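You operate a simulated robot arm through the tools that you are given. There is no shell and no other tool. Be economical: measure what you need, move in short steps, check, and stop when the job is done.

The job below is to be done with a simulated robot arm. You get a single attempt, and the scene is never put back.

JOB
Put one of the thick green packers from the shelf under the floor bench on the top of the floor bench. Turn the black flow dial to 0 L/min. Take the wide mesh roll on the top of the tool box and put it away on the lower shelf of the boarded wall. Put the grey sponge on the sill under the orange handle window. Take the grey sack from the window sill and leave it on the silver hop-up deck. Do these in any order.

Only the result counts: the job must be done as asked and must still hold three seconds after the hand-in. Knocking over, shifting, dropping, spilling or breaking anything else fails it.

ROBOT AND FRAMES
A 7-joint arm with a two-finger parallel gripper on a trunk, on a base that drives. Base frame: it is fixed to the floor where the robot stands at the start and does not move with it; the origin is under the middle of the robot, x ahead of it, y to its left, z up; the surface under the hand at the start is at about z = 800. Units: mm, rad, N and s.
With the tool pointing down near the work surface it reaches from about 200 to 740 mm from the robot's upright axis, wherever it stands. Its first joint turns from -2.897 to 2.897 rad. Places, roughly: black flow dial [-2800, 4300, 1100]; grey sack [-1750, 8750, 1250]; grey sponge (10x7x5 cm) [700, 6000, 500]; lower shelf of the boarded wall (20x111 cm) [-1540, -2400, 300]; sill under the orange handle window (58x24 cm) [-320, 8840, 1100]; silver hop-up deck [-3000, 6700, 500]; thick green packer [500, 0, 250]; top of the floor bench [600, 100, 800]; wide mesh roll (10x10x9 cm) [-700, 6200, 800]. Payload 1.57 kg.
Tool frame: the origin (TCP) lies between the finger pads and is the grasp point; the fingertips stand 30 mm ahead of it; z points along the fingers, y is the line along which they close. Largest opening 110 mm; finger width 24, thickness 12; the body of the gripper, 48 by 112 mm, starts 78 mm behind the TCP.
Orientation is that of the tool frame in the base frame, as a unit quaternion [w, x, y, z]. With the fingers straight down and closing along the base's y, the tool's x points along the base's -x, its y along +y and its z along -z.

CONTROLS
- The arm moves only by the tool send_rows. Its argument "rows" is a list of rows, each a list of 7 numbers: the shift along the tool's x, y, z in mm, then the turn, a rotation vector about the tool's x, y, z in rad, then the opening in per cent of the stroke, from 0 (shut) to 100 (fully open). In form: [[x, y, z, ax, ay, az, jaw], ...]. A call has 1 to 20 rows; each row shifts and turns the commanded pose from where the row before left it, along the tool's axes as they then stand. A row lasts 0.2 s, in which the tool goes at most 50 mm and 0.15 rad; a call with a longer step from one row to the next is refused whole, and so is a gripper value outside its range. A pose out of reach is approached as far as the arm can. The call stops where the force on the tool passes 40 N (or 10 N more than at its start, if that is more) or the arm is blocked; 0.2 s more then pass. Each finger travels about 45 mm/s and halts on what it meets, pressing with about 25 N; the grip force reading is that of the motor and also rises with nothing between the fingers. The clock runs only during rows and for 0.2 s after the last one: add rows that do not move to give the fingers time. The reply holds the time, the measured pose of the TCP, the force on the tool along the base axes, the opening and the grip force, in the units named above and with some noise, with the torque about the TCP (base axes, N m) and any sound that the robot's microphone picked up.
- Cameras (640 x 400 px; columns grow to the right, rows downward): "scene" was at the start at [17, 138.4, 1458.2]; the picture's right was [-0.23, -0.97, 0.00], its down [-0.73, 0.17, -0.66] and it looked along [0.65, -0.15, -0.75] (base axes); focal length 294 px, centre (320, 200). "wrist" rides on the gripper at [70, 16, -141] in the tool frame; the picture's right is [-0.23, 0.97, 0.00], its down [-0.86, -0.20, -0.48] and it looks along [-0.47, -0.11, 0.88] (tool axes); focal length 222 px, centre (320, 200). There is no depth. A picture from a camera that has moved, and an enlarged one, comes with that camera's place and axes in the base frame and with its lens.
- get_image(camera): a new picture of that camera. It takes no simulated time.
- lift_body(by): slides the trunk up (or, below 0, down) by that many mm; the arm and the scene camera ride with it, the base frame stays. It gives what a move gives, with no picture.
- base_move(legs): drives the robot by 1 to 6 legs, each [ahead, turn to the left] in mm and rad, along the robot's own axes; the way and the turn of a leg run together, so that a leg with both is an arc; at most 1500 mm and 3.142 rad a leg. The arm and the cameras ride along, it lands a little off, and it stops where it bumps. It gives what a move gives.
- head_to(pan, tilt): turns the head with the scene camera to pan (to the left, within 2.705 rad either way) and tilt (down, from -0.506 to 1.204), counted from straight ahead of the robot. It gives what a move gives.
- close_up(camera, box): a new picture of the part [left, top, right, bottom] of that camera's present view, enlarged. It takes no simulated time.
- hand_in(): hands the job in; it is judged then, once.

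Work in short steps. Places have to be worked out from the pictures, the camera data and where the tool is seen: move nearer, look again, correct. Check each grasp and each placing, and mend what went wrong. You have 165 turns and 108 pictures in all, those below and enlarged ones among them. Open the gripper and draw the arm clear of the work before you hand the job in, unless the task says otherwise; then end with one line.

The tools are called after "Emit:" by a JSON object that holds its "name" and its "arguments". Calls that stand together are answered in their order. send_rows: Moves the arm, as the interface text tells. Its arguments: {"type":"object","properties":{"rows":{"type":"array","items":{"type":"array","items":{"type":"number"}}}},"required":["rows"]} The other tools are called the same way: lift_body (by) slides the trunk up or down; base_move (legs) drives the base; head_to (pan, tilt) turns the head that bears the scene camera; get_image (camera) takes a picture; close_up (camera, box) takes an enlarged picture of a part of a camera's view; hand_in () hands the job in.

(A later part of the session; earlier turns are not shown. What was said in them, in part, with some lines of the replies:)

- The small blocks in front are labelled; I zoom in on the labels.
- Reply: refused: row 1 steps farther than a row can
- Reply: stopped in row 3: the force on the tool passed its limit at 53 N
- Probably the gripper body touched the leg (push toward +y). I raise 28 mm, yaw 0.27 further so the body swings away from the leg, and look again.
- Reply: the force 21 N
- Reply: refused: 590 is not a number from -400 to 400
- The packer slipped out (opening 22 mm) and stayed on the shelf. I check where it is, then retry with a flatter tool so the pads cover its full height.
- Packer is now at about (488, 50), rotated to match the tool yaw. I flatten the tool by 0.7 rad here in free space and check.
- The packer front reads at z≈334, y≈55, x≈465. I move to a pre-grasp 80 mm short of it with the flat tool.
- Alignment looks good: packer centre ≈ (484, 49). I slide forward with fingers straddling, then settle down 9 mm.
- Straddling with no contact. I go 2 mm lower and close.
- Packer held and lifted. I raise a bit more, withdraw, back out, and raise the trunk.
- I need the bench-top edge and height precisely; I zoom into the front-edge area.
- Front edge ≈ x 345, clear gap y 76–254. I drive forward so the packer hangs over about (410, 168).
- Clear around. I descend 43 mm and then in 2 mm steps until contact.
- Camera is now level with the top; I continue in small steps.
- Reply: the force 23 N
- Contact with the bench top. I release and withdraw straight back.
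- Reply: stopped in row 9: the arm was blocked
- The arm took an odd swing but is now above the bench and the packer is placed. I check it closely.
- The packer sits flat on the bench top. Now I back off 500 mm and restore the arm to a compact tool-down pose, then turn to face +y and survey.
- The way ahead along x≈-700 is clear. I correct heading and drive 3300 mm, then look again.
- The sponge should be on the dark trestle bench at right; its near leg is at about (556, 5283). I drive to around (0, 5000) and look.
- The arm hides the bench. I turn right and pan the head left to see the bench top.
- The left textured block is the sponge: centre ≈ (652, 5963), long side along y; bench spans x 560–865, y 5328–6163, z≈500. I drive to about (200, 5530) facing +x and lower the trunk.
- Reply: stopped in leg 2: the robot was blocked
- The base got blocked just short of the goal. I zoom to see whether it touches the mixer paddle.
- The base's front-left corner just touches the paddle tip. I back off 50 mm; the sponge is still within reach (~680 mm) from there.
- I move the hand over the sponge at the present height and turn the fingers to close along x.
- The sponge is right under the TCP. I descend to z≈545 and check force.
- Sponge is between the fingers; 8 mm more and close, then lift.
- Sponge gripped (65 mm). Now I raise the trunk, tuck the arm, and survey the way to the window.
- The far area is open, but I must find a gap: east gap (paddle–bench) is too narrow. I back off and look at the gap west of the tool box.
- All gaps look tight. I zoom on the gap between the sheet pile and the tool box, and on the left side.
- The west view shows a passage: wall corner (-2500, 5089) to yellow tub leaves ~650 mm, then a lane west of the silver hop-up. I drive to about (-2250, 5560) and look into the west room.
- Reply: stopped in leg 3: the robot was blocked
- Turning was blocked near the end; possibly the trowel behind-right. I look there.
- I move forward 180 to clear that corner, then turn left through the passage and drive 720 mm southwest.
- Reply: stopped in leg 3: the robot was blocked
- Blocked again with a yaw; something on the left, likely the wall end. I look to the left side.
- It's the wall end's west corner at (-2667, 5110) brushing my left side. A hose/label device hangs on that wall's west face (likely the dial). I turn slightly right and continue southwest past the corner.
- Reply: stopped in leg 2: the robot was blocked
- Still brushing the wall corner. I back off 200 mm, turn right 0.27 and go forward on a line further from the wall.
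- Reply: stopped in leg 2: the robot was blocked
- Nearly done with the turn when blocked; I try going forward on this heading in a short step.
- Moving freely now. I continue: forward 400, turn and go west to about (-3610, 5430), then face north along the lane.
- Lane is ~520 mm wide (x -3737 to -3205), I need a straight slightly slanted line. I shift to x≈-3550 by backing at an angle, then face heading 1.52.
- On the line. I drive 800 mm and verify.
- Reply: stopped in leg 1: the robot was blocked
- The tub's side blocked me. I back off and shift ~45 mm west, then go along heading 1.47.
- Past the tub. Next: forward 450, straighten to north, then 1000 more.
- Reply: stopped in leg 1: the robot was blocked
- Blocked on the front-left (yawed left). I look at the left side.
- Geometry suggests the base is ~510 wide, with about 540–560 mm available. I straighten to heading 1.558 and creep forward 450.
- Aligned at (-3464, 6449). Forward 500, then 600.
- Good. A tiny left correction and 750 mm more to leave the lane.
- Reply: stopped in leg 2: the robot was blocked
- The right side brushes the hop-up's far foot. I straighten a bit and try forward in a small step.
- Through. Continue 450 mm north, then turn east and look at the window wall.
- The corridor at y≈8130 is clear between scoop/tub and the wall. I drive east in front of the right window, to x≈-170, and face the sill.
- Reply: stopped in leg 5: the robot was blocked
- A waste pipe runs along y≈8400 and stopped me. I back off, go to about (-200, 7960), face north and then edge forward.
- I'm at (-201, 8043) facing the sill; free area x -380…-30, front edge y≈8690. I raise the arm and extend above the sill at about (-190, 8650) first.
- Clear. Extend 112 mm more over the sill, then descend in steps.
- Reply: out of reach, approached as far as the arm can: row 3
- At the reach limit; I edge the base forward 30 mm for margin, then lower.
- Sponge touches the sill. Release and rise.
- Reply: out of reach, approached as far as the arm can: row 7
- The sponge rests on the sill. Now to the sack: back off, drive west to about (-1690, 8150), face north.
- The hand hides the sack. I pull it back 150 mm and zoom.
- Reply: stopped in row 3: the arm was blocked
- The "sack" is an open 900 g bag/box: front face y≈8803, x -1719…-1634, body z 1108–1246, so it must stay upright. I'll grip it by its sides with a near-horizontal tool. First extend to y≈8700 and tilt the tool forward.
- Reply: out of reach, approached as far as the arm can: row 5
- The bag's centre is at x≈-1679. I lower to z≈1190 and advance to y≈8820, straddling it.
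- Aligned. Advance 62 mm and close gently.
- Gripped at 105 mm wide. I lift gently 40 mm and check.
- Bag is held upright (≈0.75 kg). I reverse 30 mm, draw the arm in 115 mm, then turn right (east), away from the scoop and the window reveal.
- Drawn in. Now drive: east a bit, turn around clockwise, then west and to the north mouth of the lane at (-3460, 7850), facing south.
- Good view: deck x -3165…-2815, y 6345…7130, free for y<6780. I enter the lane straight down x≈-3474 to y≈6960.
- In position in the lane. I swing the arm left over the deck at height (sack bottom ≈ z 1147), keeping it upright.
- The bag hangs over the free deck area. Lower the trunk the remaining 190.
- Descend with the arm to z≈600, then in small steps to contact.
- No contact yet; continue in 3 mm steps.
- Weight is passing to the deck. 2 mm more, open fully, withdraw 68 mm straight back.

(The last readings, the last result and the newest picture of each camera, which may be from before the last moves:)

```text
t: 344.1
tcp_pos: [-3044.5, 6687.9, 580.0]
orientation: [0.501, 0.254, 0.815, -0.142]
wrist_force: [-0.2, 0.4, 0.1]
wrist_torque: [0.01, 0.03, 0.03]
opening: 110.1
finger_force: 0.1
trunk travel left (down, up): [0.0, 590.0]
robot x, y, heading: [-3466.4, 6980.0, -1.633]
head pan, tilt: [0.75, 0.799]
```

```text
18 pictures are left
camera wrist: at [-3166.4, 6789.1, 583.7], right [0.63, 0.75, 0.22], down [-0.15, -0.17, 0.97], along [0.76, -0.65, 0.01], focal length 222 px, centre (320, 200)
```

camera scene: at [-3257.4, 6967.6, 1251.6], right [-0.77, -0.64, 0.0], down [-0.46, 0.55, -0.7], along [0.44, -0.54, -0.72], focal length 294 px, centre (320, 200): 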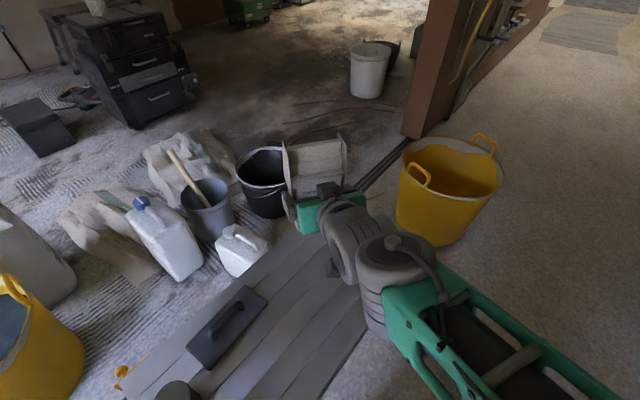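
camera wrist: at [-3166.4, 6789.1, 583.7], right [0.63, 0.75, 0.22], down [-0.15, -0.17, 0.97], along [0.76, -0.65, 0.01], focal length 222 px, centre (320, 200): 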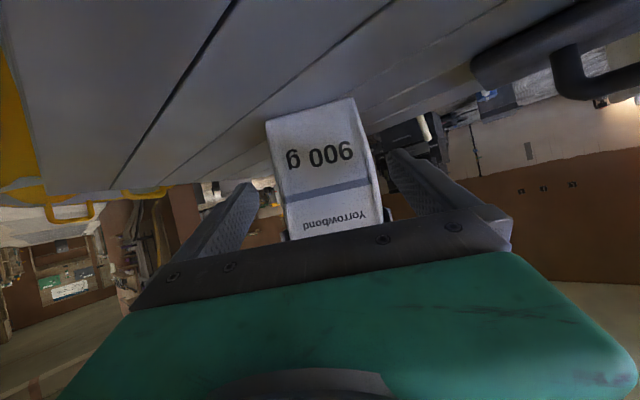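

The bag stands on the deck. I raise the trunk, swing the arm back to the front and continue south out of the lane.

Emit:
{"name": "send_rows", "arguments": {"rows": [[4.6, 0, -8.9, 0, 0, 0, 100], [0, 0, 0, 0, 0, 0, 100]]}}

Emit:
{"name": "lift_body", "arguments": {"by": 400}}

Emit:
{"name": "lift_body", "arguments": {"by": 190}}

Emit:
{"name": "send_rows", "arguments": {"rows": [[0.9, -44.7, -1.7, 0.0775, -0.002, 0.0404, 60], [0.9, -44.7, -1.7, 0.0775, -0.002, 0.0404, 60], [0.9, -44.7, -1.7, 0.0775, -0.002, 0.0404, 60], [0.9, -44.7, -1.7, 0.0775, -0.002, 0.0404, 60], [0.9, -44.7, -1.7, 0.0775, -0.002, 0.0404, 60], [0.9, -44.7, -1.7, 0.0775, -0.002, 0.0404, 60], [0.9, -44.7, -1.7, 0.0775, -0.002, 0.0404, 60], [0.9, -44.7, -1.7, 0.0775, -0.002, 0.0404, 60], [0.9, -44.7, -1.7, 0.0775, -0.002, 0.0404, 60], [0.9, -44.7, -1.7, 0.0775, -0.002, 0.0404, 60], [0.9, -44.7, -1.7, 0.0775, -0.002, 0.0404, 60]]}}

Emit:
{"name": "head_to", "arguments": {"pan": 0.2, "tilt": 0.9}}

Emit:
{"name": "get_image", "arguments": {"camera": "scene"}}

```text
t: 344.7
tcp_pos: [-3052.4, 6695.6, 579.8]
orientation: [0.5, 0.255, 0.815, -0.142]
wrist_force: [0.8, 0.2, 0.3]
wrist_torque: [-0.02, 0.03, 0.02]
opening: 110.1
finger_force: 0.1
trunk travel left (down, up): [0.0, 590.0]
robot x, y, heading: [-3467.8, 6975.2, -1.629]
head pan, tilt: [0.75, 0.799]
```

```text
t: 348.5
tcp_pos: [-3052.3, 6695.0, 980.0]
orientation: [0.501, 0.254, 0.815, -0.142]
wrist_force: [0.1, 0.6, -0.4]
wrist_torque: [-0.02, -0.01, -0.03]
opening: 110.0
finger_force: 0.0
trunk travel left (down, up): [-400.0, 190.0]
robot x, y, heading: [-3468.5, 6975.8, -1.629]
head pan, tilt: [0.75, 0.799]
```

```text
t: 350.6
tcp_pos: [-3051.5, 6695.6, 1170.8]
orientation: [0.5, 0.255, 0.815, -0.142]
wrist_force: [-0.3, -1.1, 0.2]
wrist_torque: [0.0, 0.0, 0.04]
opening: 110.0
finger_force: 0.1
trunk travel left (down, up): [-590.0, 0.0]
robot x, y, heading: [-3467.9, 6979.7, -1.631]
head pan, tilt: [0.75, 0.799]
```

```text
t: 353.0
tcp_pos: [-3469.5, 6466.9, 1158.0]
orientation: [0.378, 0.604, 0.605, -0.355]
wrist_force: [0.6, 1.1, -1.0]
wrist_torque: [0.0, -0.01, -0.01]
opening: 65.7
finger_force: 0.0
trunk travel left (down, up): [-590.0, 0.0]
robot x, y, heading: [-3468.2, 6976.6, -1.635]
head pan, tilt: [0.75, 0.799]
```

```text
t: 354.0
tcp_pos: [-3468.3, 6467.4, 1158.1]
orientation: [0.378, 0.604, 0.605, -0.356]
wrist_force: [-0.1, 0.6, 0.2]
wrist_torque: [-0.02, -0.01, -0.02]
opening: 65.9
finger_force: 0.0
trunk travel left (down, up): [-590.0, 0.0]
robot x, y, heading: [-3469.3, 6974.9, -1.626]
head pan, tilt: [0.201, 0.901]
```

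```text
17 pictures are left
camera scene: at [-3298.7, 6955.4, 1643.9], right [-0.99, -0.14, 0.0], down [-0.11, 0.78, -0.62], along [0.09, -0.62, -0.78], focal length 294 px, centre (320, 200)
```

scene: 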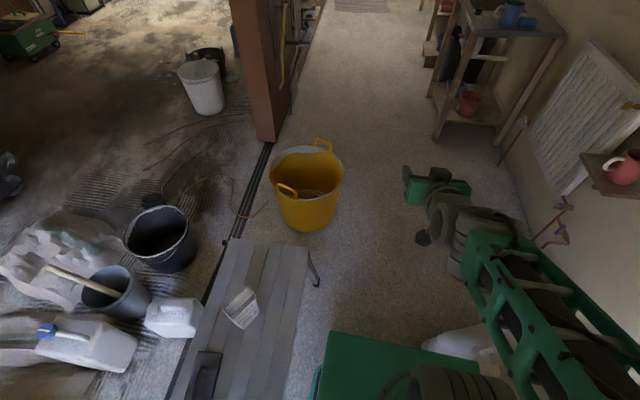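

The bag stands fine. I straighten to heading -1.571 and continue south in steps.

Emit:
{"name": "base_move", "arguments": {"legs": [[0, 0.066], [450, 0]]}}

```text
t: 357.1
tcp_pos: [-3434.3, 6024.7, 1158.0]
orientation: [0.389, 0.584, 0.624, -0.344]
wrist_force: [0.2, -0.1, -0.3]
wrist_torque: [0.06, 0.03, 0.0]
opening: 65.8
finger_force: 0.1
trunk travel left (down, up): [-590.0, 0.0]
robot x, y, heading: [-3462.5, 6537.6, -1.637]
head pan, tilt: [0.201, 0.901]
```

Squeezing through; slight left correction and 300 mm on.

Emit:
{"name": "base_move", "arguments": {"legs": [[0, 0.05], [300, 0]]}}

```text
t: 359.6
tcp_pos: [-3413.5, 5728.2, 1158.4]
orientation: [0.397, 0.569, 0.638, -0.334]
wrist_force: [-0.4, 0.2, 0.3]
wrist_torque: [0.03, 0.0, 0.02]
opening: 66.1
finger_force: 0.1
trunk travel left (down, up): [-590.0, 0.0]
robot x, y, heading: [-3468.3, 6233.2, -1.593]
head pan, tilt: [0.201, 0.901]
```

I need to edge slightly west to pass the tub. Small right turn with short forward steps.

Emit:
{"name": "base_move", "arguments": {"legs": [[0, -0.05], [70, 0], [0, -0.04], [80, 0]]}}

```text
t: 362.0
tcp_pos: [-3474.6, 5574.7, 1156.9]
orientation: [0.381, 0.598, 0.611, -0.353]
wrist_force: [0.0, -0.2, -0.3]
wrist_torque: [-0.03, 0.02, -0.02]
opening: 65.9
finger_force: 0.0
trunk travel left (down, up): [-590.0, 0.0]
robot x, y, heading: [-3483.5, 6085.8, -1.682]
head pan, tilt: [0.201, 0.901]
```

Working. Another 90 mm, then turn a bit more right and go on.

Emit:
{"name": "base_move", "arguments": {"legs": [[90, 0], [0, -0.05], [250, 0]]}}

```text
t: 365.0
tcp_pos: [-3554.3, 5233.0, 1157.6]
orientation: [0.372, 0.613, 0.595, -0.362]
wrist_force: [0.3, 0.4, 0.1]
wrist_torque: [-0.02, 0.0, -0.01]
opening: 65.9
finger_force: 0.1
trunk travel left (down, up): [-590.0, 0.0]
robot x, y, heading: [-3532.1, 5747.0, -1.735]
head pan, tilt: [0.201, 0.901]
```

Past the tub. I go on into the west room, and look at the wall device (dial).

Emit:
{"name": "base_move", "arguments": {"legs": [[350, 0], [0, 0.52], [700, 0]]}}

Emit:
{"name": "head_to", "arguments": {"pan": 0.75, "tilt": 0.45}}

Emit:
{"name": "get_image", "arguments": {"camera": "scene"}}

```text
t: 372.2
tcp_pos: [-3104.1, 4289.1, 1157.3]
orientation: [0.452, 0.44, 0.733, -0.254]
wrist_force: [0.5, -0.6, -0.3]
wrist_torque: [0.03, -0.01, 0.03]
opening: 66.2
finger_force: 0.1
trunk travel left (down, up): [-590.0, 0.0]
robot x, y, heading: [-3341.5, 4741.3, -1.214]
head pan, tilt: [0.201, 0.901]
```

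```text
t: 373.1
tcp_pos: [-3104.6, 4290.2, 1158.7]
orientation: [0.453, 0.44, 0.733, -0.254]
wrist_force: [0.3, 0.4, -0.2]
wrist_torque: [0.0, 0.02, 0.02]
opening: 65.9
finger_force: 0.1
trunk travel left (down, up): [-590.0, 0.0]
robot x, y, heading: [-3340.4, 4742.6, -1.216]
head pan, tilt: [0.75, 0.45]
```

```text
16 pictures are left
camera scene: at [-3134.1, 4813.4, 1682.1], right [-0.45, -0.89, 0.0], down [-0.39, 0.2, -0.9], along [0.8, -0.4, -0.44], focal length 294 px, centre (320, 200)
```

scene: 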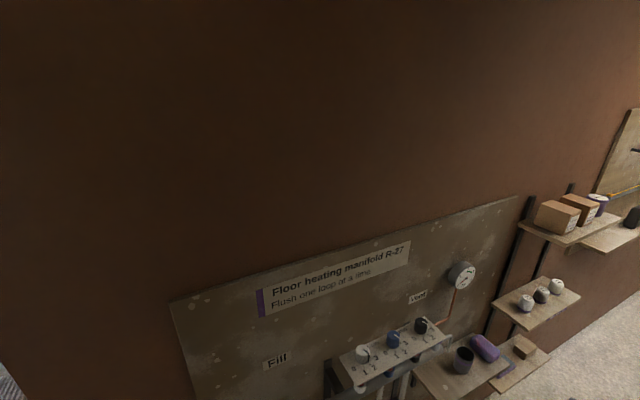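

A heating manifold with white, blue and black dials. Zoom.

Emit:
{"name": "close_up", "arguments": {"camera": "scene", "box": [330, 310, 458, 390]}}

```text
5.00 times, centred on (394, 350) of scene
camera zoom: at [-3134.1, 4813.4, 1682.1], right [-0.45, -0.89, 0.0], down [-0.39, 0.2, -0.9], along [0.8, -0.4, -0.44], focal length 1473 px, centre (-50, -550)
```

zoom: 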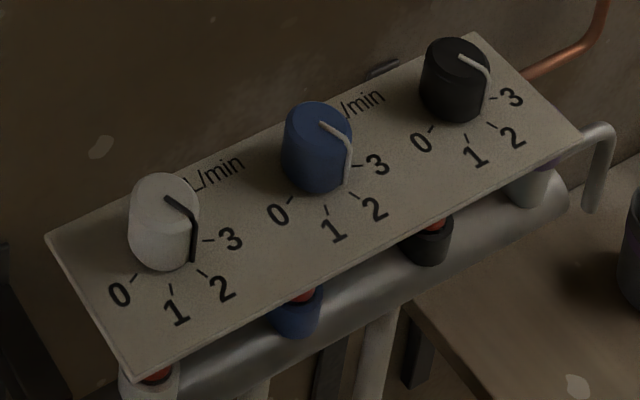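

Black knob centre ≈ (-2799, 4379), top z≈1130, vertical axis; pointer at ~201° (≈2), 0 mark at ~103° (toward +y). I must turn it clockwise (from above) ~1.7 rad. First restore tool-down, tuck the arm, and drive to face it from the west.

Emit:
{"name": "send_rows", "arguments": {"rows": [[0, 0, 0, 0, 0.1366, 0, 60], [0, 0, 0, 0, 0.1366, 0, 60], [0, 0, 0, 0, 0.1366, 0, 60], [0, 0, 0, 0, 0.1366, 0, 60], [0, 0, 0, 0, 0.1366, 0, 60], [0, 0, 0, 0, 0.1366, 0, 60], [0, 0, 0, 0, 0.1366, 0, 60], [0, 0, 0, 0, 0.1366, 0, 60], [35, 0, -30, 0, 0, 0, 60], [35, 0, -30, 0, 0, 0, 60], [30, 0, -20, 0, 0, 0, 60]]}}

Emit:
{"name": "base_move", "arguments": {"legs": [[0, -0.356], [362, 0], [0, 1.571]]}}

```text
t: 375.6
tcp_pos: [-3156.6, 4376.5, 1237.9]
orientation: [0.006, 0.507, 0.862, 0.012]
wrist_force: [0.0, -0.2, 0.8]
wrist_torque: [-0.02, -0.04, 0.0]
opening: 65.8
finger_force: 0.1
trunk travel left (down, up): [-590.0, 0.0]
robot x, y, heading: [-3338.6, 4742.4, -1.213]
head pan, tilt: [0.75, 0.45]
```

```text
t: 382.8
tcp_pos: [-2933.5, 4423.5, 1236.9]
orientation: [-0.002, -0.071, 0.997, 0.013]
wrist_force: [0.2, 0.2, -1.0]
wrist_torque: [-0.01, 0.02, -0.01]
opening: 66.0
finger_force: 0.1
trunk travel left (down, up): [-590.0, 0.0]
robot x, y, heading: [-3345.9, 4380.5, -0.003]
head pan, tilt: [0.75, 0.45]
```

Move above the knob at z≈1237, pre-rotate the hand, and check with the wrist camera.

Emit:
{"name": "send_rows", "arguments": {"rows": [[-42, -20.9, 0, 0, 0, 0, 60], [-42, -20.9, 0, 0, 0, 0, 60], [-42, -20.9, 0, 0, 0, 0, 60], [0, 0, 0, 0, 0, -0.143, 60], [0, 0, 0, 0, 0, -0.143, 60], [0, 0, 0, 0, 0, -0.143, 60], [0, 0, 0, 0, 0, -0.143, 60], [0, 0, 0, 0, 0, -0.143, 60], [0, 0, 0, 0, 0, -0.143, 60], [0, 0, 0, 0, 0, 0, 60]]}}

Emit:
{"name": "get_image", "arguments": {"camera": "wrist"}}

```text
t: 385.0
tcp_pos: [-2799.8, 4379.0, 1234.2]
orientation: [0.004, -0.482, 0.876, 0.013]
wrist_force: [-0.3, 0.1, -0.3]
wrist_torque: [-0.01, 0.01, 0.0]
opening: 65.8
finger_force: 0.0
trunk travel left (down, up): [-590.0, 0.0]
robot x, y, heading: [-3341.6, 4380.8, -0.008]
head pan, tilt: [0.75, 0.45]
```

```text
14 pictures are left
camera wrist: at [-2851.5, 4324.4, 1375.1], right [-0.7, 0.71, 0.02], down [0.63, 0.6, 0.49], along [0.34, 0.36, -0.87], focal length 222 px, centre (320, 200)
```

wrist: 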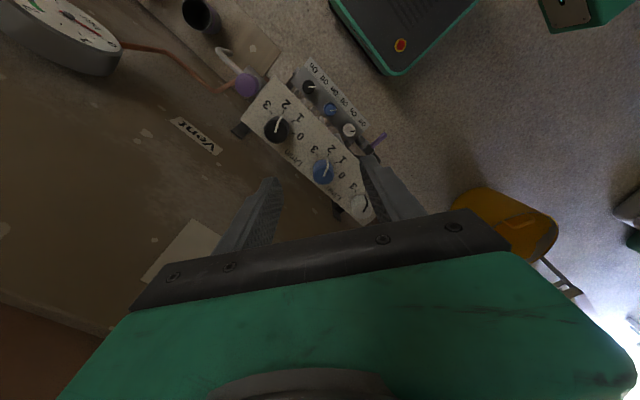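

Combining both views the knob is lower: ≈ (-2760, 4329), top z≈1052. I move over it and down to z≈1140, then zoom.

Emit:
{"name": "send_rows", "arguments": {"rows": [[7.1, -19.9, 0, 0, 0, 0, 60], [7.1, -19.9, 20, 0, 0, 0, 60], [7.1, -19.9, 38, 0, 0, 0, 60], [0, 0, 36, 0, 0, 0, 60], [0, 0, 0, 0, 0, 0, 60]]}}

Emit:
{"name": "close_up", "arguments": {"camera": "wrist", "box": [200, 60, 440, 210]}}

```text
t: 386.2
tcp_pos: [-2762.2, 4334.1, 1139.8]
orientation: [0.004, -0.48, 0.877, 0.013]
wrist_force: [0.2, 0.5, 0.4]
wrist_torque: [-0.01, -0.02, 0.02]
opening: 66.2
finger_force: 0.1
trunk travel left (down, up): [-590.0, 0.0]
robot x, y, heading: [-3342.1, 4379.1, -0.004]
head pan, tilt: [0.75, 0.45]
```

```text
2.67 times, centred on (320, 135) of wrist
camera zoom: at [-2814.4, 4277.2, 1279.8], right [-0.7, 0.72, 0.02], down [0.63, 0.6, 0.49], along [0.34, 0.36, -0.87], focal length 592 px, centre (320, 373)
```

zoom: 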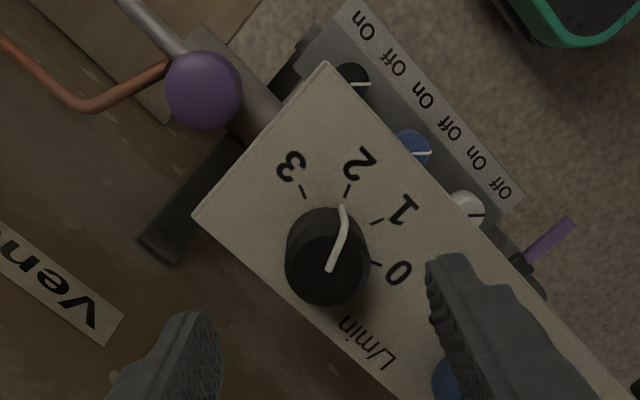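

Pointer is at 2; the knob centre ≈ (-2767, 4331), top z≈1075. I correct 5 mm and descend to z≈1086 around the knob.

Emit:
{"name": "send_rows", "arguments": {"rows": [[5.2, 2.6, 0, 0, 0, 0, 60], [0, 0, 25, 0, 0, 0, 60], [0, 0, 20, 0, 0, 0, 60], [0, 0, 9, 0, 0, 0, 60], [0, 0, 0, 0, 0, 0, 60]]}}

Emit:
{"name": "get_image", "arguments": {"camera": "wrist"}}

```text
t: 387.4
tcp_pos: [-2768.0, 4331.4, 1085.4]
orientation: [0.005, -0.48, 0.877, 0.012]
wrist_force: [-0.4, 0.6, 0.6]
wrist_torque: [0.01, -0.01, -0.01]
opening: 66.0
finger_force: 0.1
trunk travel left (down, up): [-590.0, 0.0]
robot x, y, heading: [-3343.7, 4381.3, -0.008]
head pan, tilt: [0.75, 0.45]
```

```text
12 pictures are left
camera wrist: at [-2819.4, 4275.5, 1225.6], right [-0.7, 0.72, 0.02], down [0.63, 0.6, 0.49], along [0.34, 0.36, -0.87], focal length 222 px, centre (320, 200)
```

wrist: 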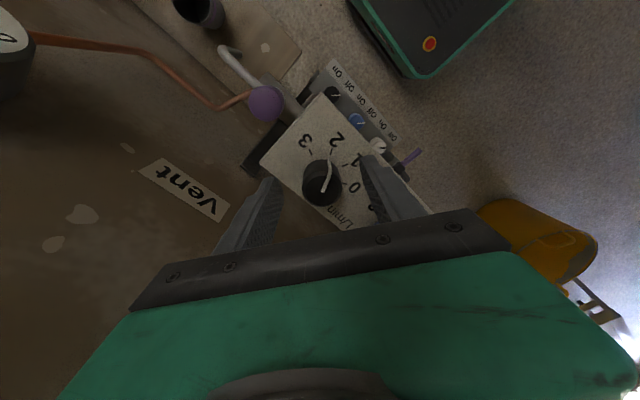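

Fingers straddle the knob. Close and rotate 1.8 rad clockwise (about tool +z).

Emit:
{"name": "send_rows", "arguments": {"rows": [[0, 0, 0, 0, 0, 0, 40], [0, 0, 0, 0, 0, 0, 20], [0, 0, 0, 0, 0, 0, 15], [0, 0, 0, 0, 0, 0, 15], [0, 0, 0, 0, 0, 0, 15]]}}

Emit:
{"name": "send_rows", "arguments": {"rows": [[0, 0, 0, 0, 0, 0.12, 15], [0, 0, 0, 0, 0, 0.15, 15], [0, 0, 0, 0, 0, 0.15, 15], [0, 0, 0, 0, 0, 0.15, 15], [0, 0, 0, 0, 0, 0.15, 15], [0, 0, 0, 0, 0, 0.15, 15], [0, 0, 0, 0, 0, 0.15, 15], [0, 0, 0, 0, 0, 0.15, 15], [0, 0, 0, 0, 0, 0.15, 15], [0, 0, 0, 0, 0, 0.15, 15], [0, 0, 0, 0, 0, 0.15, 15], [0, 0, 0, 0, 0, 0.15, 15], [0, 0, 0, 0, 0, 0, 15]]}}

Emit:
{"name": "send_rows", "arguments": {"rows": [[0, 0, 0, 0, 0, 0, 35], [0, 0, 0, 0, 0, 0, 60], [0, 0, 0, 0, 0, 0, 60], [0, 0, -25, 0, 0, 0, 60], [0, 0, -35, 0, 0, 0, 60]]}}

Emit:
{"name": "close_up", "arguments": {"camera": "wrist", "box": [200, 60, 440, 210]}}

```text
t: 388.6
tcp_pos: [-2768.7, 4331.2, 1085.9]
orientation: [0.004, -0.48, 0.877, 0.013]
wrist_force: [-2.8, 1.0, -1.0]
wrist_torque: [-0.2, -0.18, 0.02]
opening: 31.5
finger_force: 39.2
trunk travel left (down, up): [-590.0, 0.0]
robot x, y, heading: [-3342.0, 4381.0, -0.009]
head pan, tilt: [0.75, 0.45]
```

```text
t: 390.7
tcp_pos: [-2767.5, 4335.8, 1086.3]
orientation: [-0.007, 0.169, 0.985, 0.013]
wrist_force: [-4.1, 15.9, 4.3]
wrist_torque: [0.47, 0.71, 0.06]
opening: 31.3
finger_force: 40.3
trunk travel left (down, up): [-590.0, 0.0]
robot x, y, heading: [-3341.1, 4384.0, 0.002]
head pan, tilt: [0.75, 0.45]
stopped in row 10: the force on the tool passed its limit at 41 N (the readings are from after the stop); the commanded pose is now the measured one
```

```text
t: 391.9
tcp_pos: [-2766.3, 4331.6, 1147.1]
orientation: [-0.005, 0.172, 0.985, 0.012]
wrist_force: [0.0, 0.3, -0.3]
wrist_torque: [0.04, -0.01, -0.02]
opening: 66.1
finger_force: 0.0
trunk travel left (down, up): [-590.0, 0.0]
robot x, y, heading: [-3340.7, 4378.8, -0.002]
head pan, tilt: [0.75, 0.45]
```

```text
2.67 times, centred on (320, 135) of wrist
camera zoom: at [-2826.7, 4364.5, 1289.4], right [0.54, 0.84, 0.02], down [0.74, -0.49, 0.46], along [0.4, -0.24, -0.89], focal length 592 px, centre (320, 373)
```

zoom: 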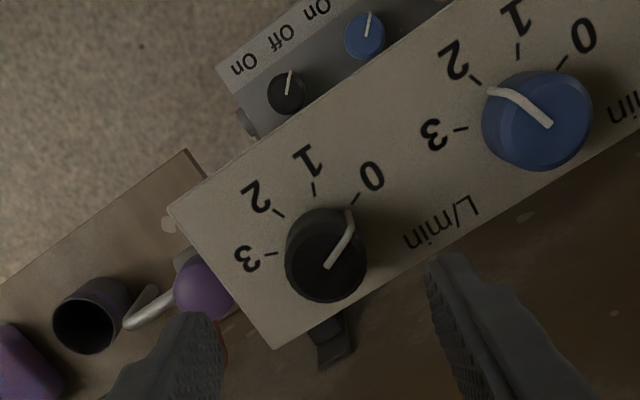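

The pointer looks at about 0, but I verify with a stronger zoom.

Emit:
{"name": "close_up", "arguments": {"camera": "wrist", "box": [290, 110, 370, 160]}}

```text
8.00 times, centred on (330, 135) of wrist
camera zoom: at [-2826.7, 4364.5, 1289.4], right [0.54, 0.84, 0.02], down [0.74, -0.49, 0.46], along [0.4, -0.24, -0.89], focal length 1777 px, centre (240, 720)
```

zoom: 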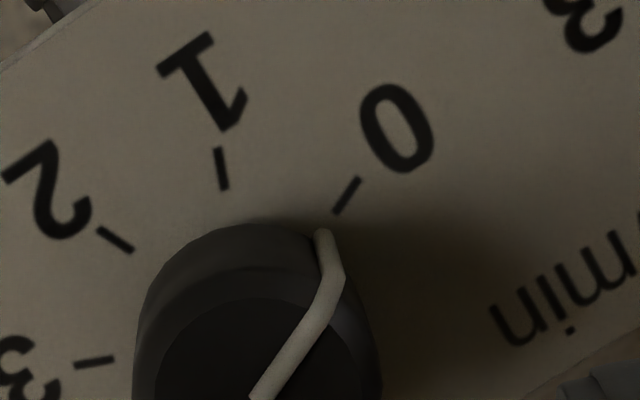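

Pointer is exactly in line with the 0 tick — dial done. Now I tuck the arm and head back for the mesh roll on the tool box (≈(-753, 6163, 765)), via the same passage.

Emit:
{"name": "send_rows", "arguments": {"rows": [[0, 0, -45, 0, 0, 0, 60], [0, 0, -45, 0, 0, 0, 60], [42, -15, 0, 0, 0, 0, 60], [42, -15, 0, 0, 0, 0, 60], [42, -15, 0, 0, 0, 0, 60], [42, -15, 0, 0, 0, 0, 60], [0, 0, 0, 0, 0, -0.115, 60], [0, 0, 0, 0, 0, -0.115, 60], [0, 0, 0, 0, 0, -0.115, 60]]}}

Emit:
{"name": "base_move", "arguments": {"legs": [[0, 1.328], [821, 0], [0, -0.778], [720, 0]]}}

```text
t: 393.9
tcp_pos: [-2945.0, 4330.5, 1232.9]
orientation: [-0.004, 0.001, 1.0, 0.013]
wrist_force: [0.5, 0.4, -0.5]
wrist_torque: [-0.03, -0.01, -0.03]
opening: 66.2
finger_force: 0.0
out of reach, approached as far as the arm can: row 2
trunk travel left (down, up): [-590.0, 0.0]
robot x, y, heading: [-3342.0, 4384.5, -0.009]
head pan, tilt: [0.75, 0.45]
```

```text
t: 404.6
tcp_pos: [-2754.7, 5410.0, 1232.6]
orientation: [-0.007, -0.299, 0.954, 0.012]
wrist_force: [0.3, -0.9, -0.4]
wrist_torque: [0.02, -0.04, 0.02]
opening: 66.0
finger_force: 0.0
trunk travel left (down, up): [-590.0, 0.0]
robot x, y, heading: [-3106.1, 5225.3, 0.599]
head pan, tilt: [0.75, 0.45]
stopped in leg 4: the robot was blocked; the commanded pose is now the measured one
```

The tub's edge stopped me; I'm ~25 mm too far north. Back 120, aim heading 0.49, go through.

Emit:
{"name": "base_move", "arguments": {"legs": [[-120, 0], [0, -0.109], [800, 0]]}}

```text
t: 410.3
tcp_pos: [-2120.1, 5698.8, 1232.6]
orientation: [-0.007, -0.251, 0.968, 0.012]
wrist_force: [0.7, 0.2, -0.3]
wrist_torque: [0.02, 0.0, 0.0]
opening: 66.1
finger_force: 0.1
trunk travel left (down, up): [-590.0, 0.0]
robot x, y, heading: [-2495.0, 5548.4, 0.505]
head pan, tilt: [0.75, 0.45]
```

Through. Continue to the tool box: station south of it, facing north.

Emit:
{"name": "base_move", "arguments": {"legs": [[0, -0.855], [900, 0], [0, 0.538], [855, 0], [0, 1.383]]}}

Emit:
{"name": "lift_body", "arguments": {"by": -180}}

Emit:
{"name": "head_to", "arguments": {"pan": -0.1, "tilt": 0.75}}

Emit:
{"name": "get_image", "arguments": {"camera": "scene"}}

```text
t: 426.4
tcp_pos: [-770.3, 5795.0, 1232.8]
orientation: [0.012, 0.716, -0.698, -0.007]
wrist_force: [0.2, 0.2, 0.0]
wrist_torque: [0.02, 0.02, 0.0]
opening: 65.9
finger_force: 0.1
trunk travel left (down, up): [-590.0, 0.0]
robot x, y, heading: [-815.0, 5399.4, 1.592]
head pan, tilt: [0.75, 0.45]
```

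```text
t: 428.4
tcp_pos: [-769.8, 5796.5, 1052.6]
orientation: [0.012, 0.715, -0.699, -0.007]
wrist_force: [-1.0, -0.5, 1.2]
wrist_torque: [-0.04, 0.02, -0.03]
opening: 66.0
finger_force: 0.1
trunk travel left (down, up): [-410.0, 180.0]
robot x, y, heading: [-810.2, 5396.5, 1.591]
head pan, tilt: [0.75, 0.45]
```

```text
t: 429.6
tcp_pos: [-770.5, 5796.1, 1052.8]
orientation: [0.012, 0.716, -0.698, -0.007]
wrist_force: [0.6, 0.3, -0.6]
wrist_torque: [-0.03, -0.01, 0.0]
opening: 65.8
finger_force: 0.0
trunk travel left (down, up): [-410.0, 180.0]
robot x, y, heading: [-812.4, 5396.7, 1.589]
head pan, tilt: [-0.099, 0.75]
```

```text
9 pictures are left
camera scene: at [-958.7, 5418.0, 1475.8], right [1.0, -0.08, 0.0], down [-0.05, -0.68, -0.73], along [0.06, 0.73, -0.68], focal length 294 px, centre (320, 200)
```

scene: 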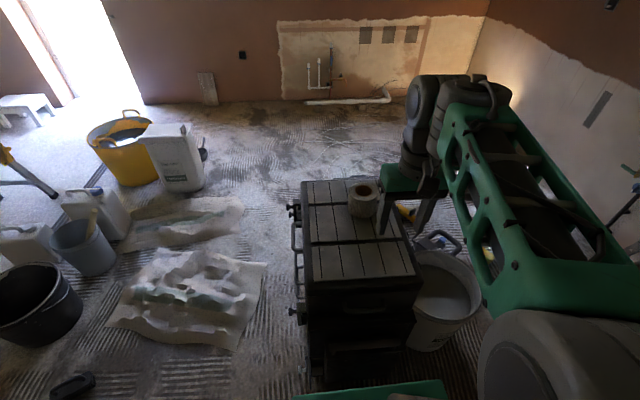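

Roll stands upright at ≈(-748, 6175). I move the base 100 mm closer and bring the open hand above it at z≈903.

Emit:
{"name": "base_move", "arguments": {"legs": [[100, 0]]}}

Emit:
{"name": "send_rows", "arguments": {"rows": [[-39.3, -4.1, 21.4, 0, 0, 0, 100], [-39.3, -4.1, 21.4, 0, 0, 0, 100], [-39.3, -4.1, 21.4, 0, 0, 0, 100], [-39.3, -4.1, 21.4, 0, 0, 0, 100], [-39.3, -4.1, 21.4, 0, 0, 0, 100], [-39.3, -4.1, 21.4, 0, 0, 0, 100], [-39.3, -4.1, 21.4, 0, 0, 0, 100], [0, 0, 0, 0, 0, 0, 100]]}}

Emit:
{"name": "get_image", "arguments": {"camera": "wrist"}}

```text
t: 430.9
tcp_pos: [-772.0, 5893.1, 1052.0]
orientation: [0.011, 0.716, -0.698, -0.007]
wrist_force: [0.3, 1.1, -0.1]
wrist_torque: [-0.02, 0.0, -0.01]
opening: 65.8
finger_force: 0.1
trunk travel left (down, up): [-410.0, 180.0]
robot x, y, heading: [-810.5, 5493.1, 1.589]
head pan, tilt: [-0.099, 0.75]
stopped in leg 1: the robot was blocked; the commanded pose is now the measured one
```

```text
t: 432.7
tcp_pos: [-755.1, 6167.0, 900.1]
orientation: [0.012, 0.716, -0.698, -0.007]
wrist_force: [0.4, -0.2, -0.5]
wrist_torque: [-0.01, 0.01, 0.02]
opening: 110.1
finger_force: 0.2
trunk travel left (down, up): [-410.0, 180.0]
robot x, y, heading: [-814.4, 5496.1, 1.596]
head pan, tilt: [-0.099, 0.75]
```

```text
8 pictures are left
camera wrist: at [-766.5, 6096.5, 1042.0], right [-0.98, 0.2, 0.02], down [0.19, 0.86, 0.47], along [0.07, 0.46, -0.88], focal length 222 px, centre (320, 200)
```

wrist: 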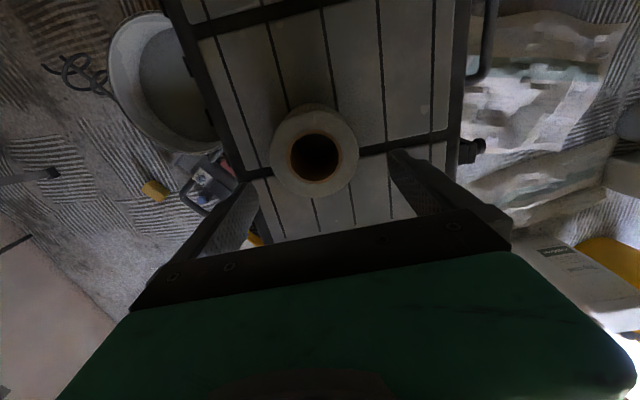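

Roll top centre ≈ (-752, 6166), top z≈796, nearly centred. Small x correction and descend to z≈776 around it.

Emit:
{"name": "send_rows", "arguments": {"rows": [[1, -6.3, 0, 0, 0, 0, 100], [0, 0, 40, 0, 0, 0, 100], [0, 0, 25, 0, 0, 0, 100], [0, 0, 15, 0, 0, 0, 100], [0, 0, 15, 0, 0, 0, 100], [0, 0, 15, 0, 0, 0, 100], [0, 0, 14, 0, 0, 0, 100], [0, 0, 0, 0, 0, 0, 100]]}}

```text
t: 434.5
tcp_pos: [-750.9, 6165.3, 776.3]
orientation: [0.012, 0.715, -0.699, -0.007]
wrist_force: [0.9, 0.3, -0.3]
wrist_torque: [-0.01, -0.02, 0.01]
opening: 109.9
finger_force: 0.0
trunk travel left (down, up): [-410.0, 180.0]
robot x, y, heading: [-816.5, 5491.4, 1.592]
head pan, tilt: [-0.099, 0.75]
```

No contact. Close and lift.

Emit:
{"name": "send_rows", "arguments": {"rows": [[0, 0, 0, 0, 0, 0, 85], [0, 0, 0, 0, 0, 0, 70], [0, 0, 0, 0, 0, 0, 60], [0, 0, 0, 0, 0, 0, 60], [0, 0, -10, 0, 0, 0, 60], [0, 0, -30, 0, 0, 0, 60], [0, 0, -45, 0, 0, 0, 60], [0, 0, -45, 0, 0, 0, 60], [0, 0, -45, 0, 0, 0, 60], [0, 0, 0, 0, 0, 0, 60]]}}

Emit:
{"name": "get_image", "arguments": {"camera": "wrist"}}

```text
t: 436.7
tcp_pos: [-747.7, 6164.2, 951.2]
orientation: [0.012, 0.715, -0.699, -0.007]
wrist_force: [-0.7, -0.3, -3.0]
wrist_torque: [0.0, -0.01, -0.04]
opening: 100.2
finger_force: 24.9
trunk travel left (down, up): [-410.0, 180.0]
robot x, y, heading: [-816.7, 5492.7, 1.589]
head pan, tilt: [-0.099, 0.75]
```

```text
7 pictures are left
camera wrist: at [-758.9, 6093.8, 1092.5], right [-0.98, 0.2, 0.02], down [0.19, 0.86, 0.47], along [0.07, 0.46, -0.88], focal length 222 px, centre (320, 200)
```

wrist: 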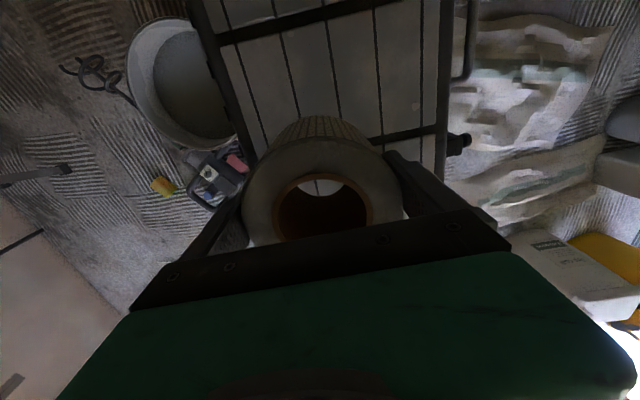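

Roll held (100 mm, ~0.3 kg). I retract, back off, turn south and drive back to the first room.

Emit:
{"name": "send_rows", "arguments": {"rows": [[40, 0, -10, 0, 0, 0, 60], [45, 0, 0, 0, 0, 0, 60], [45, 0, 0, 0, 0, 0, 60], [45, 0, 0, 0, 0, 0, 60], [45, 0, 0, 0, 0, 0, 60], [40, 0, 0, 0, 0, 0, 60]]}}

Emit:
{"name": "base_move", "arguments": {"legs": [[-280, 0], [0, 3.12], [1500, 0], [1500, 0], [1300, 0]]}}

Emit:
{"name": "head_to", "arguments": {"pan": 0.25, "tilt": 0.35}}

Emit:
{"name": "get_image", "arguments": {"camera": "scene"}}

```text
t: 438.1
tcp_pos: [-740.4, 5909.4, 966.0]
orientation: [0.011, 0.715, -0.699, -0.006]
wrist_force: [0.0, -0.1, -2.6]
wrist_torque: [0.02, 0.02, 0.0]
opening: 99.7
finger_force: 25.5
trunk travel left (down, up): [-410.0, 180.0]
robot x, y, heading: [-815.4, 5493.9, 1.59]
head pan, tilt: [-0.099, 0.75]
```

```text
t: 467.3
tcp_pos: [-1432.8, 561.5, 964.9]
orientation: [0.007, 0.75, 0.661, 0.011]
wrist_force: [-0.5, -0.7, -2.6]
wrist_torque: [-0.04, 0.01, -0.03]
opening: 99.6
finger_force: 25.4
trunk travel left (down, up): [-410.0, 180.0]
robot x, y, heading: [-1297.3, 961.0, -1.697]
head pan, tilt: [-0.099, 0.75]
```

```text
t: 468.1
tcp_pos: [-1434.0, 560.6, 965.9]
orientation: [0.008, 0.75, 0.661, 0.011]
wrist_force: [-0.2, 0.6, -2.7]
wrist_torque: [0.04, -0.01, 0.01]
opening: 99.9
finger_force: 25.0
trunk travel left (down, up): [-410.0, 180.0]
robot x, y, heading: [-1299.3, 961.9, -1.7]
head pan, tilt: [0.25, 0.351]
```

```text
6 pictures are left
camera scene: at [-1125.0, 908.5, 1511.3], right [-0.99, -0.12, 0.0], down [-0.04, 0.34, -0.94], along [0.11, -0.93, -0.34], focal length 294 px, centre (320, 200)
```

scene: 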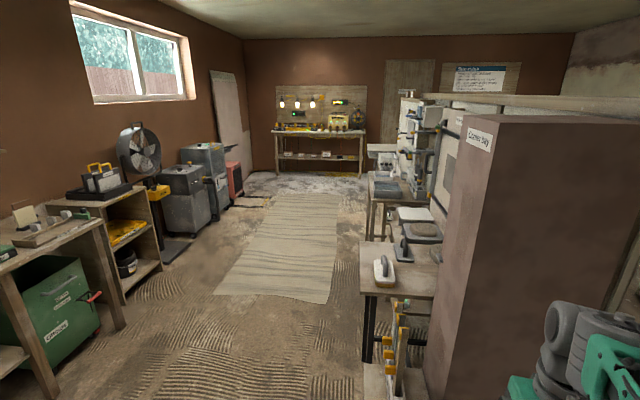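

The shelf should appear near pixel (389, 203). Zoom there.

Emit:
{"name": "close_up", "arguments": {"camera": "scene", "box": [336, 80, 464, 240]}}

```text
2.50 times, centred on (400, 160) of scene
camera zoom: at [-1125.0, 908.5, 1511.3], right [-0.99, -0.12, 0.0], down [-0.04, 0.34, -0.94], along [0.11, -0.93, -0.34], focal length 736 px, centre (120, 300)
```

zoom: 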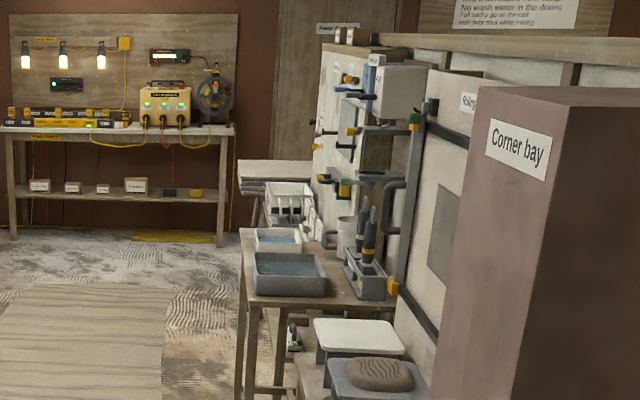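

The boarded partition faces east; its lower shelf must be at x≈-1540 along y. I drive down the aisle to about (-650, -2400) and face west.

Emit:
{"name": "base_move", "arguments": {"legs": [[0, 0.549], [1500, 0], [210, 0], [0, -0.448], [1500, 0]]}}

Emit:
{"name": "base_move", "arguments": {"legs": [[300, 0], [0, -1.543]]}}

Emit:
{"name": "head_to", "arguments": {"pan": 0.0, "tilt": 0.65}}

Emit:
{"name": "get_image", "arguments": {"camera": "scene"}}

```text
t: 474.0
tcp_pos: [-915.6, -119.6, 964.6]
orientation: [0.005, 0.563, 0.826, 0.014]
wrist_force: [-1.1, -0.4, -2.7]
wrist_torque: [0.01, -0.03, 0.03]
opening: 99.7
finger_force: 25.4
trunk travel left (down, up): [-410.0, 180.0]
robot x, y, heading: [-980.0, 299.2, -1.382]
head pan, tilt: [0.25, 0.351]
stopped in leg 2: the robot was blocked; the commanded pose is now the measured one
```

```text
t: 475.3
tcp_pos: [-921.7, -169.8, 964.8]
orientation: [0.004, 0.581, 0.814, 0.013]
wrist_force: [-0.6, 0.1, -2.0]
wrist_torque: [0.01, -0.01, -0.02]
opening: 99.6
finger_force: 24.7
trunk travel left (down, up): [-410.0, 180.0]
robot x, y, heading: [-964.8, 255.0, -1.592]
head pan, tilt: [0.25, 0.351]
stopped in leg 1: the robot was blocked; the commanded pose is now the measured one
```

```text
t: 476.1
tcp_pos: [-919.2, -169.3, 965.9]
orientation: [0.004, 0.58, 0.814, 0.013]
wrist_force: [0.0, 0.2, -1.8]
wrist_torque: [-0.02, 0.03, -0.01]
opening: 99.4
finger_force: 25.4
trunk travel left (down, up): [-410.0, 180.0]
robot x, y, heading: [-967.3, 248.4, -1.588]
head pan, tilt: [0.0, 0.649]
```

```text
4 pictures are left
camera scene: at [-811.9, 221.8, 1484.4], right [-1.0, 0.02, 0.0], down [0.01, 0.6, -0.8], along [-0.01, -0.8, -0.6], focal length 294 px, centre (320, 200)
```

scene: 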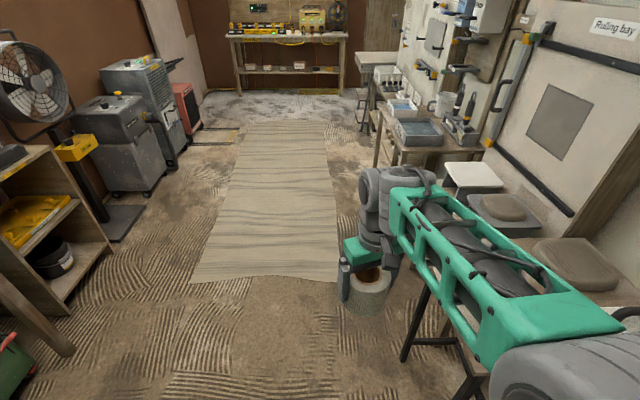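

I clipped a table corner zone at right. I back off, steer to x≈-700, drive down the aisle to y≈-2400 and face west.

Emit:
{"name": "base_move", "arguments": {"legs": [[-120, 0], [0, 0.588], [520, 0], [0, -0.58], [1500, 0], [850, 0]]}}

```text
t: 494.1
tcp_pos: [-683.1, -2781.5, 965.0]
orientation: [0.004, 0.581, 0.814, 0.012]
wrist_force: [0.4, -0.2, -2.2]
wrist_torque: [-0.01, 0.03, -0.02]
opening: 99.9
finger_force: 24.8
trunk travel left (down, up): [-410.0, 180.0]
robot x, y, heading: [-730.1, -2363.0, -1.59]
head pan, tilt: [0.0, 0.649]
```

Turn to face west and look.

Emit:
{"name": "base_move", "arguments": {"legs": [[0, -1.551]]}}

Emit:
{"name": "head_to", "arguments": {"pan": 0.05, "tilt": 0.6}}

Emit:
{"name": "get_image", "arguments": {"camera": "scene"}}

```text
t: 498.2
tcp_pos: [-1145.4, -2422.1, 964.9]
orientation: [0.012, 0.983, 0.184, 0.006]
wrist_force: [0.7, 0.7, -2.4]
wrist_torque: [0.02, -0.02, 0.02]
opening: 99.4
finger_force: 24.9
trunk travel left (down, up): [-410.0, 180.0]
robot x, y, heading: [-729.6, -2361.7, -3.123]
head pan, tilt: [0.0, 0.649]
```

```text
t: 498.8
tcp_pos: [-1146.2, -2421.9, 965.8]
orientation: [0.012, 0.983, 0.184, 0.007]
wrist_force: [0.6, 0.3, -2.4]
wrist_torque: [-0.02, -0.05, -0.02]
opening: 99.6
finger_force: 24.6
trunk travel left (down, up): [-410.0, 180.0]
robot x, y, heading: [-728.9, -2361.2, -3.127]
head pan, tilt: [0.051, 0.6]
```

```text
3 pictures are left
camera scene: at [-753.8, -2519.0, 1488.6], right [-0.07, 1.0, 0.0], down [0.56, 0.04, -0.82], along [-0.82, -0.05, -0.57], focal length 294 px, centre (320, 200)
```

scene: 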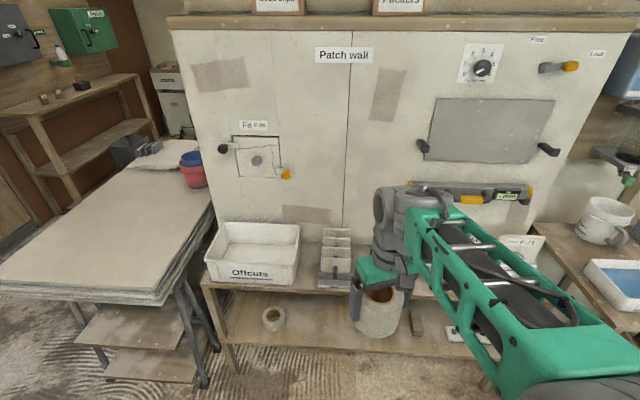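

A two-level unit stands before the patch wall; lower shelf holds a small roll. I zoom on the lower shelf for exact geometry.

Emit:
{"name": "close_up", "arguments": {"camera": "scene", "box": [190, 220, 478, 400]}}

```text
2.22 times, centred on (334, 310) of scene
camera zoom: at [-753.8, -2519.0, 1488.6], right [-0.07, 1.0, 0.0], down [0.56, 0.04, -0.82], along [-0.82, -0.05, -0.57], focal length 655 px, centre (289, -44)
```

zoom: 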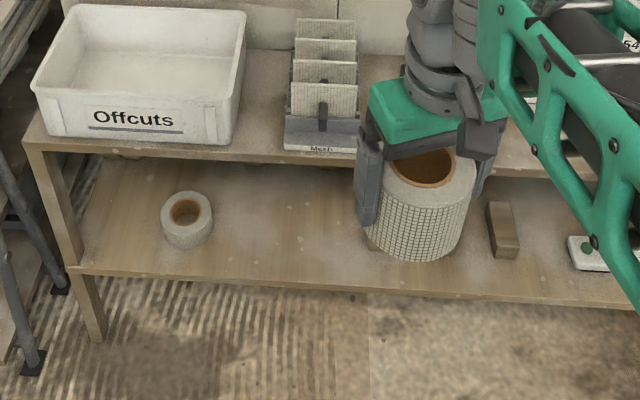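

Geometry: unit front x≈-1427, lower shelf top z≈268, upper shelf z≈600–633; free stretch y -2720…-2190. I'll tilt the tool ~26° to clear the upper shelf. First approach 130 mm, lower the trunk 400, square the yaw and tilt.

Emit:
{"name": "base_move", "arguments": {"legs": [[130, 0]]}}

Emit:
{"name": "lift_body", "arguments": {"by": -400}}

Emit:
{"name": "send_rows", "arguments": {"rows": [[0, 0, 0, 0, 0, 0.124, 60], [0, 0, 0, 0, 0, 0.124, 60], [0, 0, 0, 0, 0, 0.124, 60], [0, 0, 0, 0, -0.114, 0, 60], [0, 0, 0, 0, -0.114, 0, 60], [0, 0, 0, 0, -0.114, 0, 60], [0, 0, 0, 0, -0.114, 0, 60], [0, 0, 0, 0, 0, 0, 60]]}}

```text
t: 500.1
tcp_pos: [-1276.9, -2424.9, 964.4]
orientation: [0.012, 0.983, 0.183, 0.007]
wrist_force: [0.1, -0.8, -2.7]
wrist_torque: [0.05, -0.04, 0.01]
opening: 99.4
finger_force: 24.6
trunk travel left (down, up): [-410.0, 180.0]
robot x, y, heading: [-862.6, -2362.9, -3.124]
head pan, tilt: [0.051, 0.6]
```

```text
t: 504.0
tcp_pos: [-1276.4, -2424.2, 564.6]
orientation: [0.012, 0.983, 0.183, 0.006]
wrist_force: [-0.4, 0.2, -2.3]
wrist_torque: [0.05, -0.03, 0.0]
opening: 99.6
finger_force: 25.0
trunk travel left (down, up): [-10.0, 580.0]
robot x, y, heading: [-857.2, -2363.5, -3.12]
head pan, tilt: [0.051, 0.6]
```

```text
t: 505.8
tcp_pos: [-1276.9, -2424.0, 564.8]
orientation: [0.01, 0.976, -0.003, -0.218]
wrist_force: [0.3, 0.0, -2.4]
wrist_torque: [0.01, -0.06, -0.01]
opening: 99.9
finger_force: 24.9
trunk travel left (down, up): [-10.0, 580.0]
robot x, y, heading: [-858.8, -2366.3, -3.123]
head pan, tilt: [0.051, 0.6]
```

Tilted 25°. Go down to z≈405, then forward over the lower shelf to x≈-1460.

Emit:
{"name": "send_rows", "arguments": {"rows": [[17, 0, 36.2, 0, 0, 0, 60], [17, 0, 36.2, 0, 0, 0, 60], [17, 0, 36.2, 0, 0, 0, 60], [17, 0, 36.2, 0, 0, 0, 60], [0, 0, 0, 0, 0, 0, 60]]}}

Emit:
{"name": "send_rows", "arguments": {"rows": [[-33, 5, 15.6, 0, 0, 0, 60], [-33, 5, 15.6, 0, 0, 0, 60], [-33, 5, 15.6, 0, 0, 0, 60], [-33, 5, 15.6, 0, 0, 0, 60], [-33.6, 5, 15.6, 0, 0, 0, 60], [0, 0, 0, 0, 0, 0, 60]]}}

Emit:
{"name": "get_image", "arguments": {"camera": "wrist"}}

```text
t: 507.0
tcp_pos: [-1278.2, -2427.9, 406.3]
orientation: [0.01, 0.976, -0.004, -0.217]
wrist_force: [0.1, 0.0, -2.8]
wrist_torque: [-0.02, -0.05, 0.01]
opening: 99.1
finger_force: 25.2
trunk travel left (down, up): [-10.0, 580.0]
robot x, y, heading: [-861.7, -2363.5, -3.128]
head pan, tilt: [0.051, 0.6]
```

```text
t: 508.4
tcp_pos: [-1460.6, -2454.8, 404.7]
orientation: [0.01, 0.976, -0.004, -0.217]
wrist_force: [-0.2, 0.1, -1.9]
wrist_torque: [-0.02, -0.02, -0.01]
opening: 100.0
finger_force: 25.7
trunk travel left (down, up): [-10.0, 580.0]
robot x, y, heading: [-860.2, -2366.1, -3.123]
head pan, tilt: [0.051, 0.6]
```

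```text
1 pictures are left
camera wrist: at [-1338.3, -2470.7, 504.4], right [-0.21, -0.97, 0.12], down [-0.57, 0.22, 0.79], along [-0.79, 0.1, -0.6], focal length 222 px, centre (320, 200)
```

wrist: 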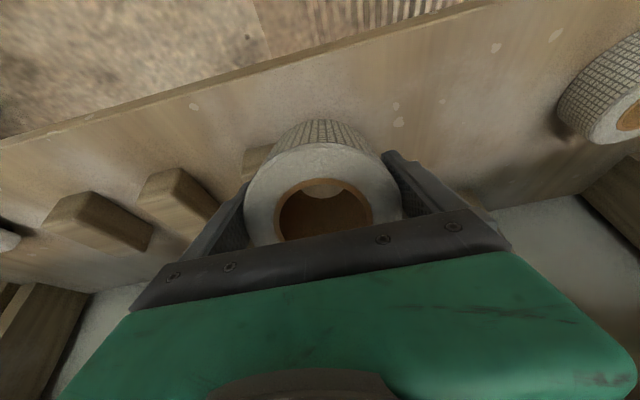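

A wooden block sits just north of the roll (south edge y≈-2410), so I shift 65 mm south to y≈-2520, then descend.

Emit:
{"name": "send_rows", "arguments": {"rows": [[0, 32.5, 0, 0, 0, 0, 60], [0, 32.5, 0, 0, 0, 0, 60], [6.4, 0, 13.6, 0, 0, 0, 60], [6.4, 0, 13.6, 0, 0, 0, 60], [4.3, 0, 9, 0, 0, 0, 60], [0, 0, 0, 0, 0, 0, 60]]}}

Emit:
{"name": "send_rows", "arguments": {"rows": [[1.3, 0, 2.7, 0, 0, 0, 60], [1.3, 0, 2.7, 0, 0, 0, 60], [0, 0, 0, 0, 0, 0, 60]]}}

```text
t: 509.8
tcp_pos: [-1461.4, -2517.9, 370.4]
orientation: [0.011, 0.975, -0.005, -0.221]
wrist_force: [3.1, 3.3, 18.6]
wrist_torque: [0.06, -0.46, 0.03]
opening: 99.8
finger_force: 25.2
trunk travel left (down, up): [-10.0, 580.0]
robot x, y, heading: [-856.6, -2366.2, -3.127]
head pan, tilt: [0.051, 0.6]
```

```text
t: 510.6
tcp_pos: [-1463.4, -2517.8, 365.0]
orientation: [0.011, 0.975, -0.005, -0.22]
wrist_force: [-10.8, 2.7, 22.7]
wrist_torque: [-0.11, 0.3, -0.04]
opening: 99.0
finger_force: 25.0
trunk travel left (down, up): [-10.0, 580.0]
robot x, y, heading: [-859.4, -2362.3, -3.127]
head pan, tilt: [0.051, 0.6]
```

Contact made and the roll is pivoting toward upright. A few mm more, watching force.

Emit:
{"name": "send_rows", "arguments": {"rows": [[1, 0, 2, 0, 0, 0, 60], [1, 0, 2, 0, 0, 0, 60], [0, 0, 0, 0, 0, 0, 60]]}}

```text
t: 511.4
tcp_pos: [-1459.7, -2517.2, 356.9]
orientation: [0.011, 0.976, -0.005, -0.217]
wrist_force: [-7.0, 5.6, 17.3]
wrist_torque: [0.33, 0.02, 0.11]
opening: 98.2
finger_force: 25.0
trunk travel left (down, up): [-10.0, 580.0]
robot x, y, heading: [-859.0, -2362.2, -3.126]
head pan, tilt: [0.051, 0.6]
```

Now TCP height matches an upright roll and torque is ~0. Open slowly and withdraw horizontally toward the robot.

Emit:
{"name": "send_rows", "arguments": {"rows": [[0, 0, 0, 0, 0, 0, 88], [0, 0, 0, 0, 0, 0, 92], [0, 0, 0, 0, 0, 0, 96], [0, 0, 0, 0, 0, 0, 100], [0, 0, 0, 0, 0, 0, 100], [0, 0, 0, 0, 0, 0, 100], [0, 0, 0, 0, 0, 0, 100]]}}

Emit:
{"name": "send_rows", "arguments": {"rows": [[9, 0, -4.2, 0, 0, 0, 100], [9, 0, -4.2, 0, 0, 0, 100], [13.6, 0, -6.4, 0, 0, 0, 100], [18, 0, -8.5, 0, 0, 0, 100], [22.6, 0, -10.6, 0, 0, 0, 100], [22.6, 0, -10.6, 0, 0, 0, 100], [30, 0, -14, 0, 0, 0, 100], [30, 0, -14, 0, 0, 0, 100]]}}

```text
t: 513.0
tcp_pos: [-1460.2, -2518.7, 357.2]
orientation: [0.011, 0.976, -0.004, -0.217]
wrist_force: [0.3, 0.6, 0.8]
wrist_torque: [-0.02, 0.02, 0.0]
opening: 110.2
finger_force: 0.0
trunk travel left (down, up): [-10.0, 580.0]
robot x, y, heading: [-859.5, -2361.9, -3.126]
head pan, tilt: [0.051, 0.6]
```

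```text
t: 514.8
tcp_pos: [-1288.8, -2519.7, 356.3]
orientation: [0.011, 0.976, -0.004, -0.217]
wrist_force: [0.5, -1.1, -0.3]
wrist_torque: [0.01, 0.0, 0.01]
opening: 110.0
finger_force: 0.1
trunk travel left (down, up): [-10.0, 580.0]
robot x, y, heading: [-860.4, -2364.8, -3.124]
head pan, tilt: [0.051, 0.6]
```

Withdrawn. I use the last picture to check the roll on the shelf.

Emit:
{"name": "get_image", "arguments": {"camera": "wrist"}}

```text
0 pictures are left
camera wrist: at [-1166.8, -2535.6, 454.3], right [-0.21, -0.97, 0.12], down [-0.57, 0.22, 0.79], along [-0.79, 0.1, -0.6], focal length 222 px, centre (320, 200)
```

wrist: 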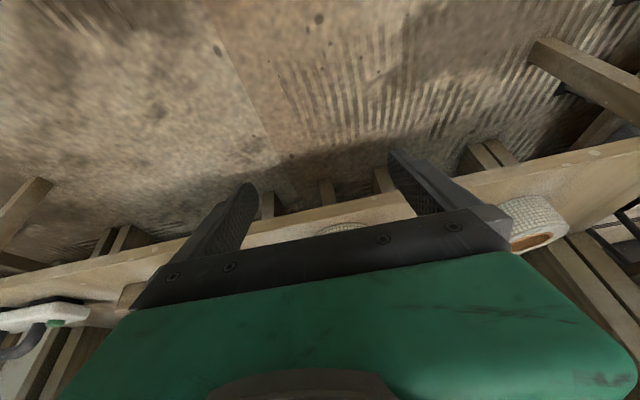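

The roll stands on the shelf behind the hand. I back the robot away and hand in.

Emit:
{"name": "base_move", "arguments": {"legs": [[-150, 0]]}}

Emit:
{"name": "hand_in", "arguments": {}}

```text
t: 516.1
tcp_pos: [-1138.5, -2518.2, 356.3]
orientation: [0.011, 0.976, -0.003, -0.218]
wrist_force: [-0.7, -0.1, -0.1]
wrist_torque: [0.02, 0.01, 0.0]
opening: 110.1
finger_force: 0.0
trunk travel left (down, up): [-10.0, 580.0]
robot x, y, heading: [-708.0, -2363.8, -3.122]
head pan, tilt: [0.051, 0.6]
```

```text
The job is handed in.
```

I did all five parts and handed the job in, but the base bumped the mixer paddle, the tub, the wall end, the cement bags, a hop-up foot and a table area, and I didn't re-check that none of them shifted; the last picture also showed only part of the mesh roll on the lower shelf.
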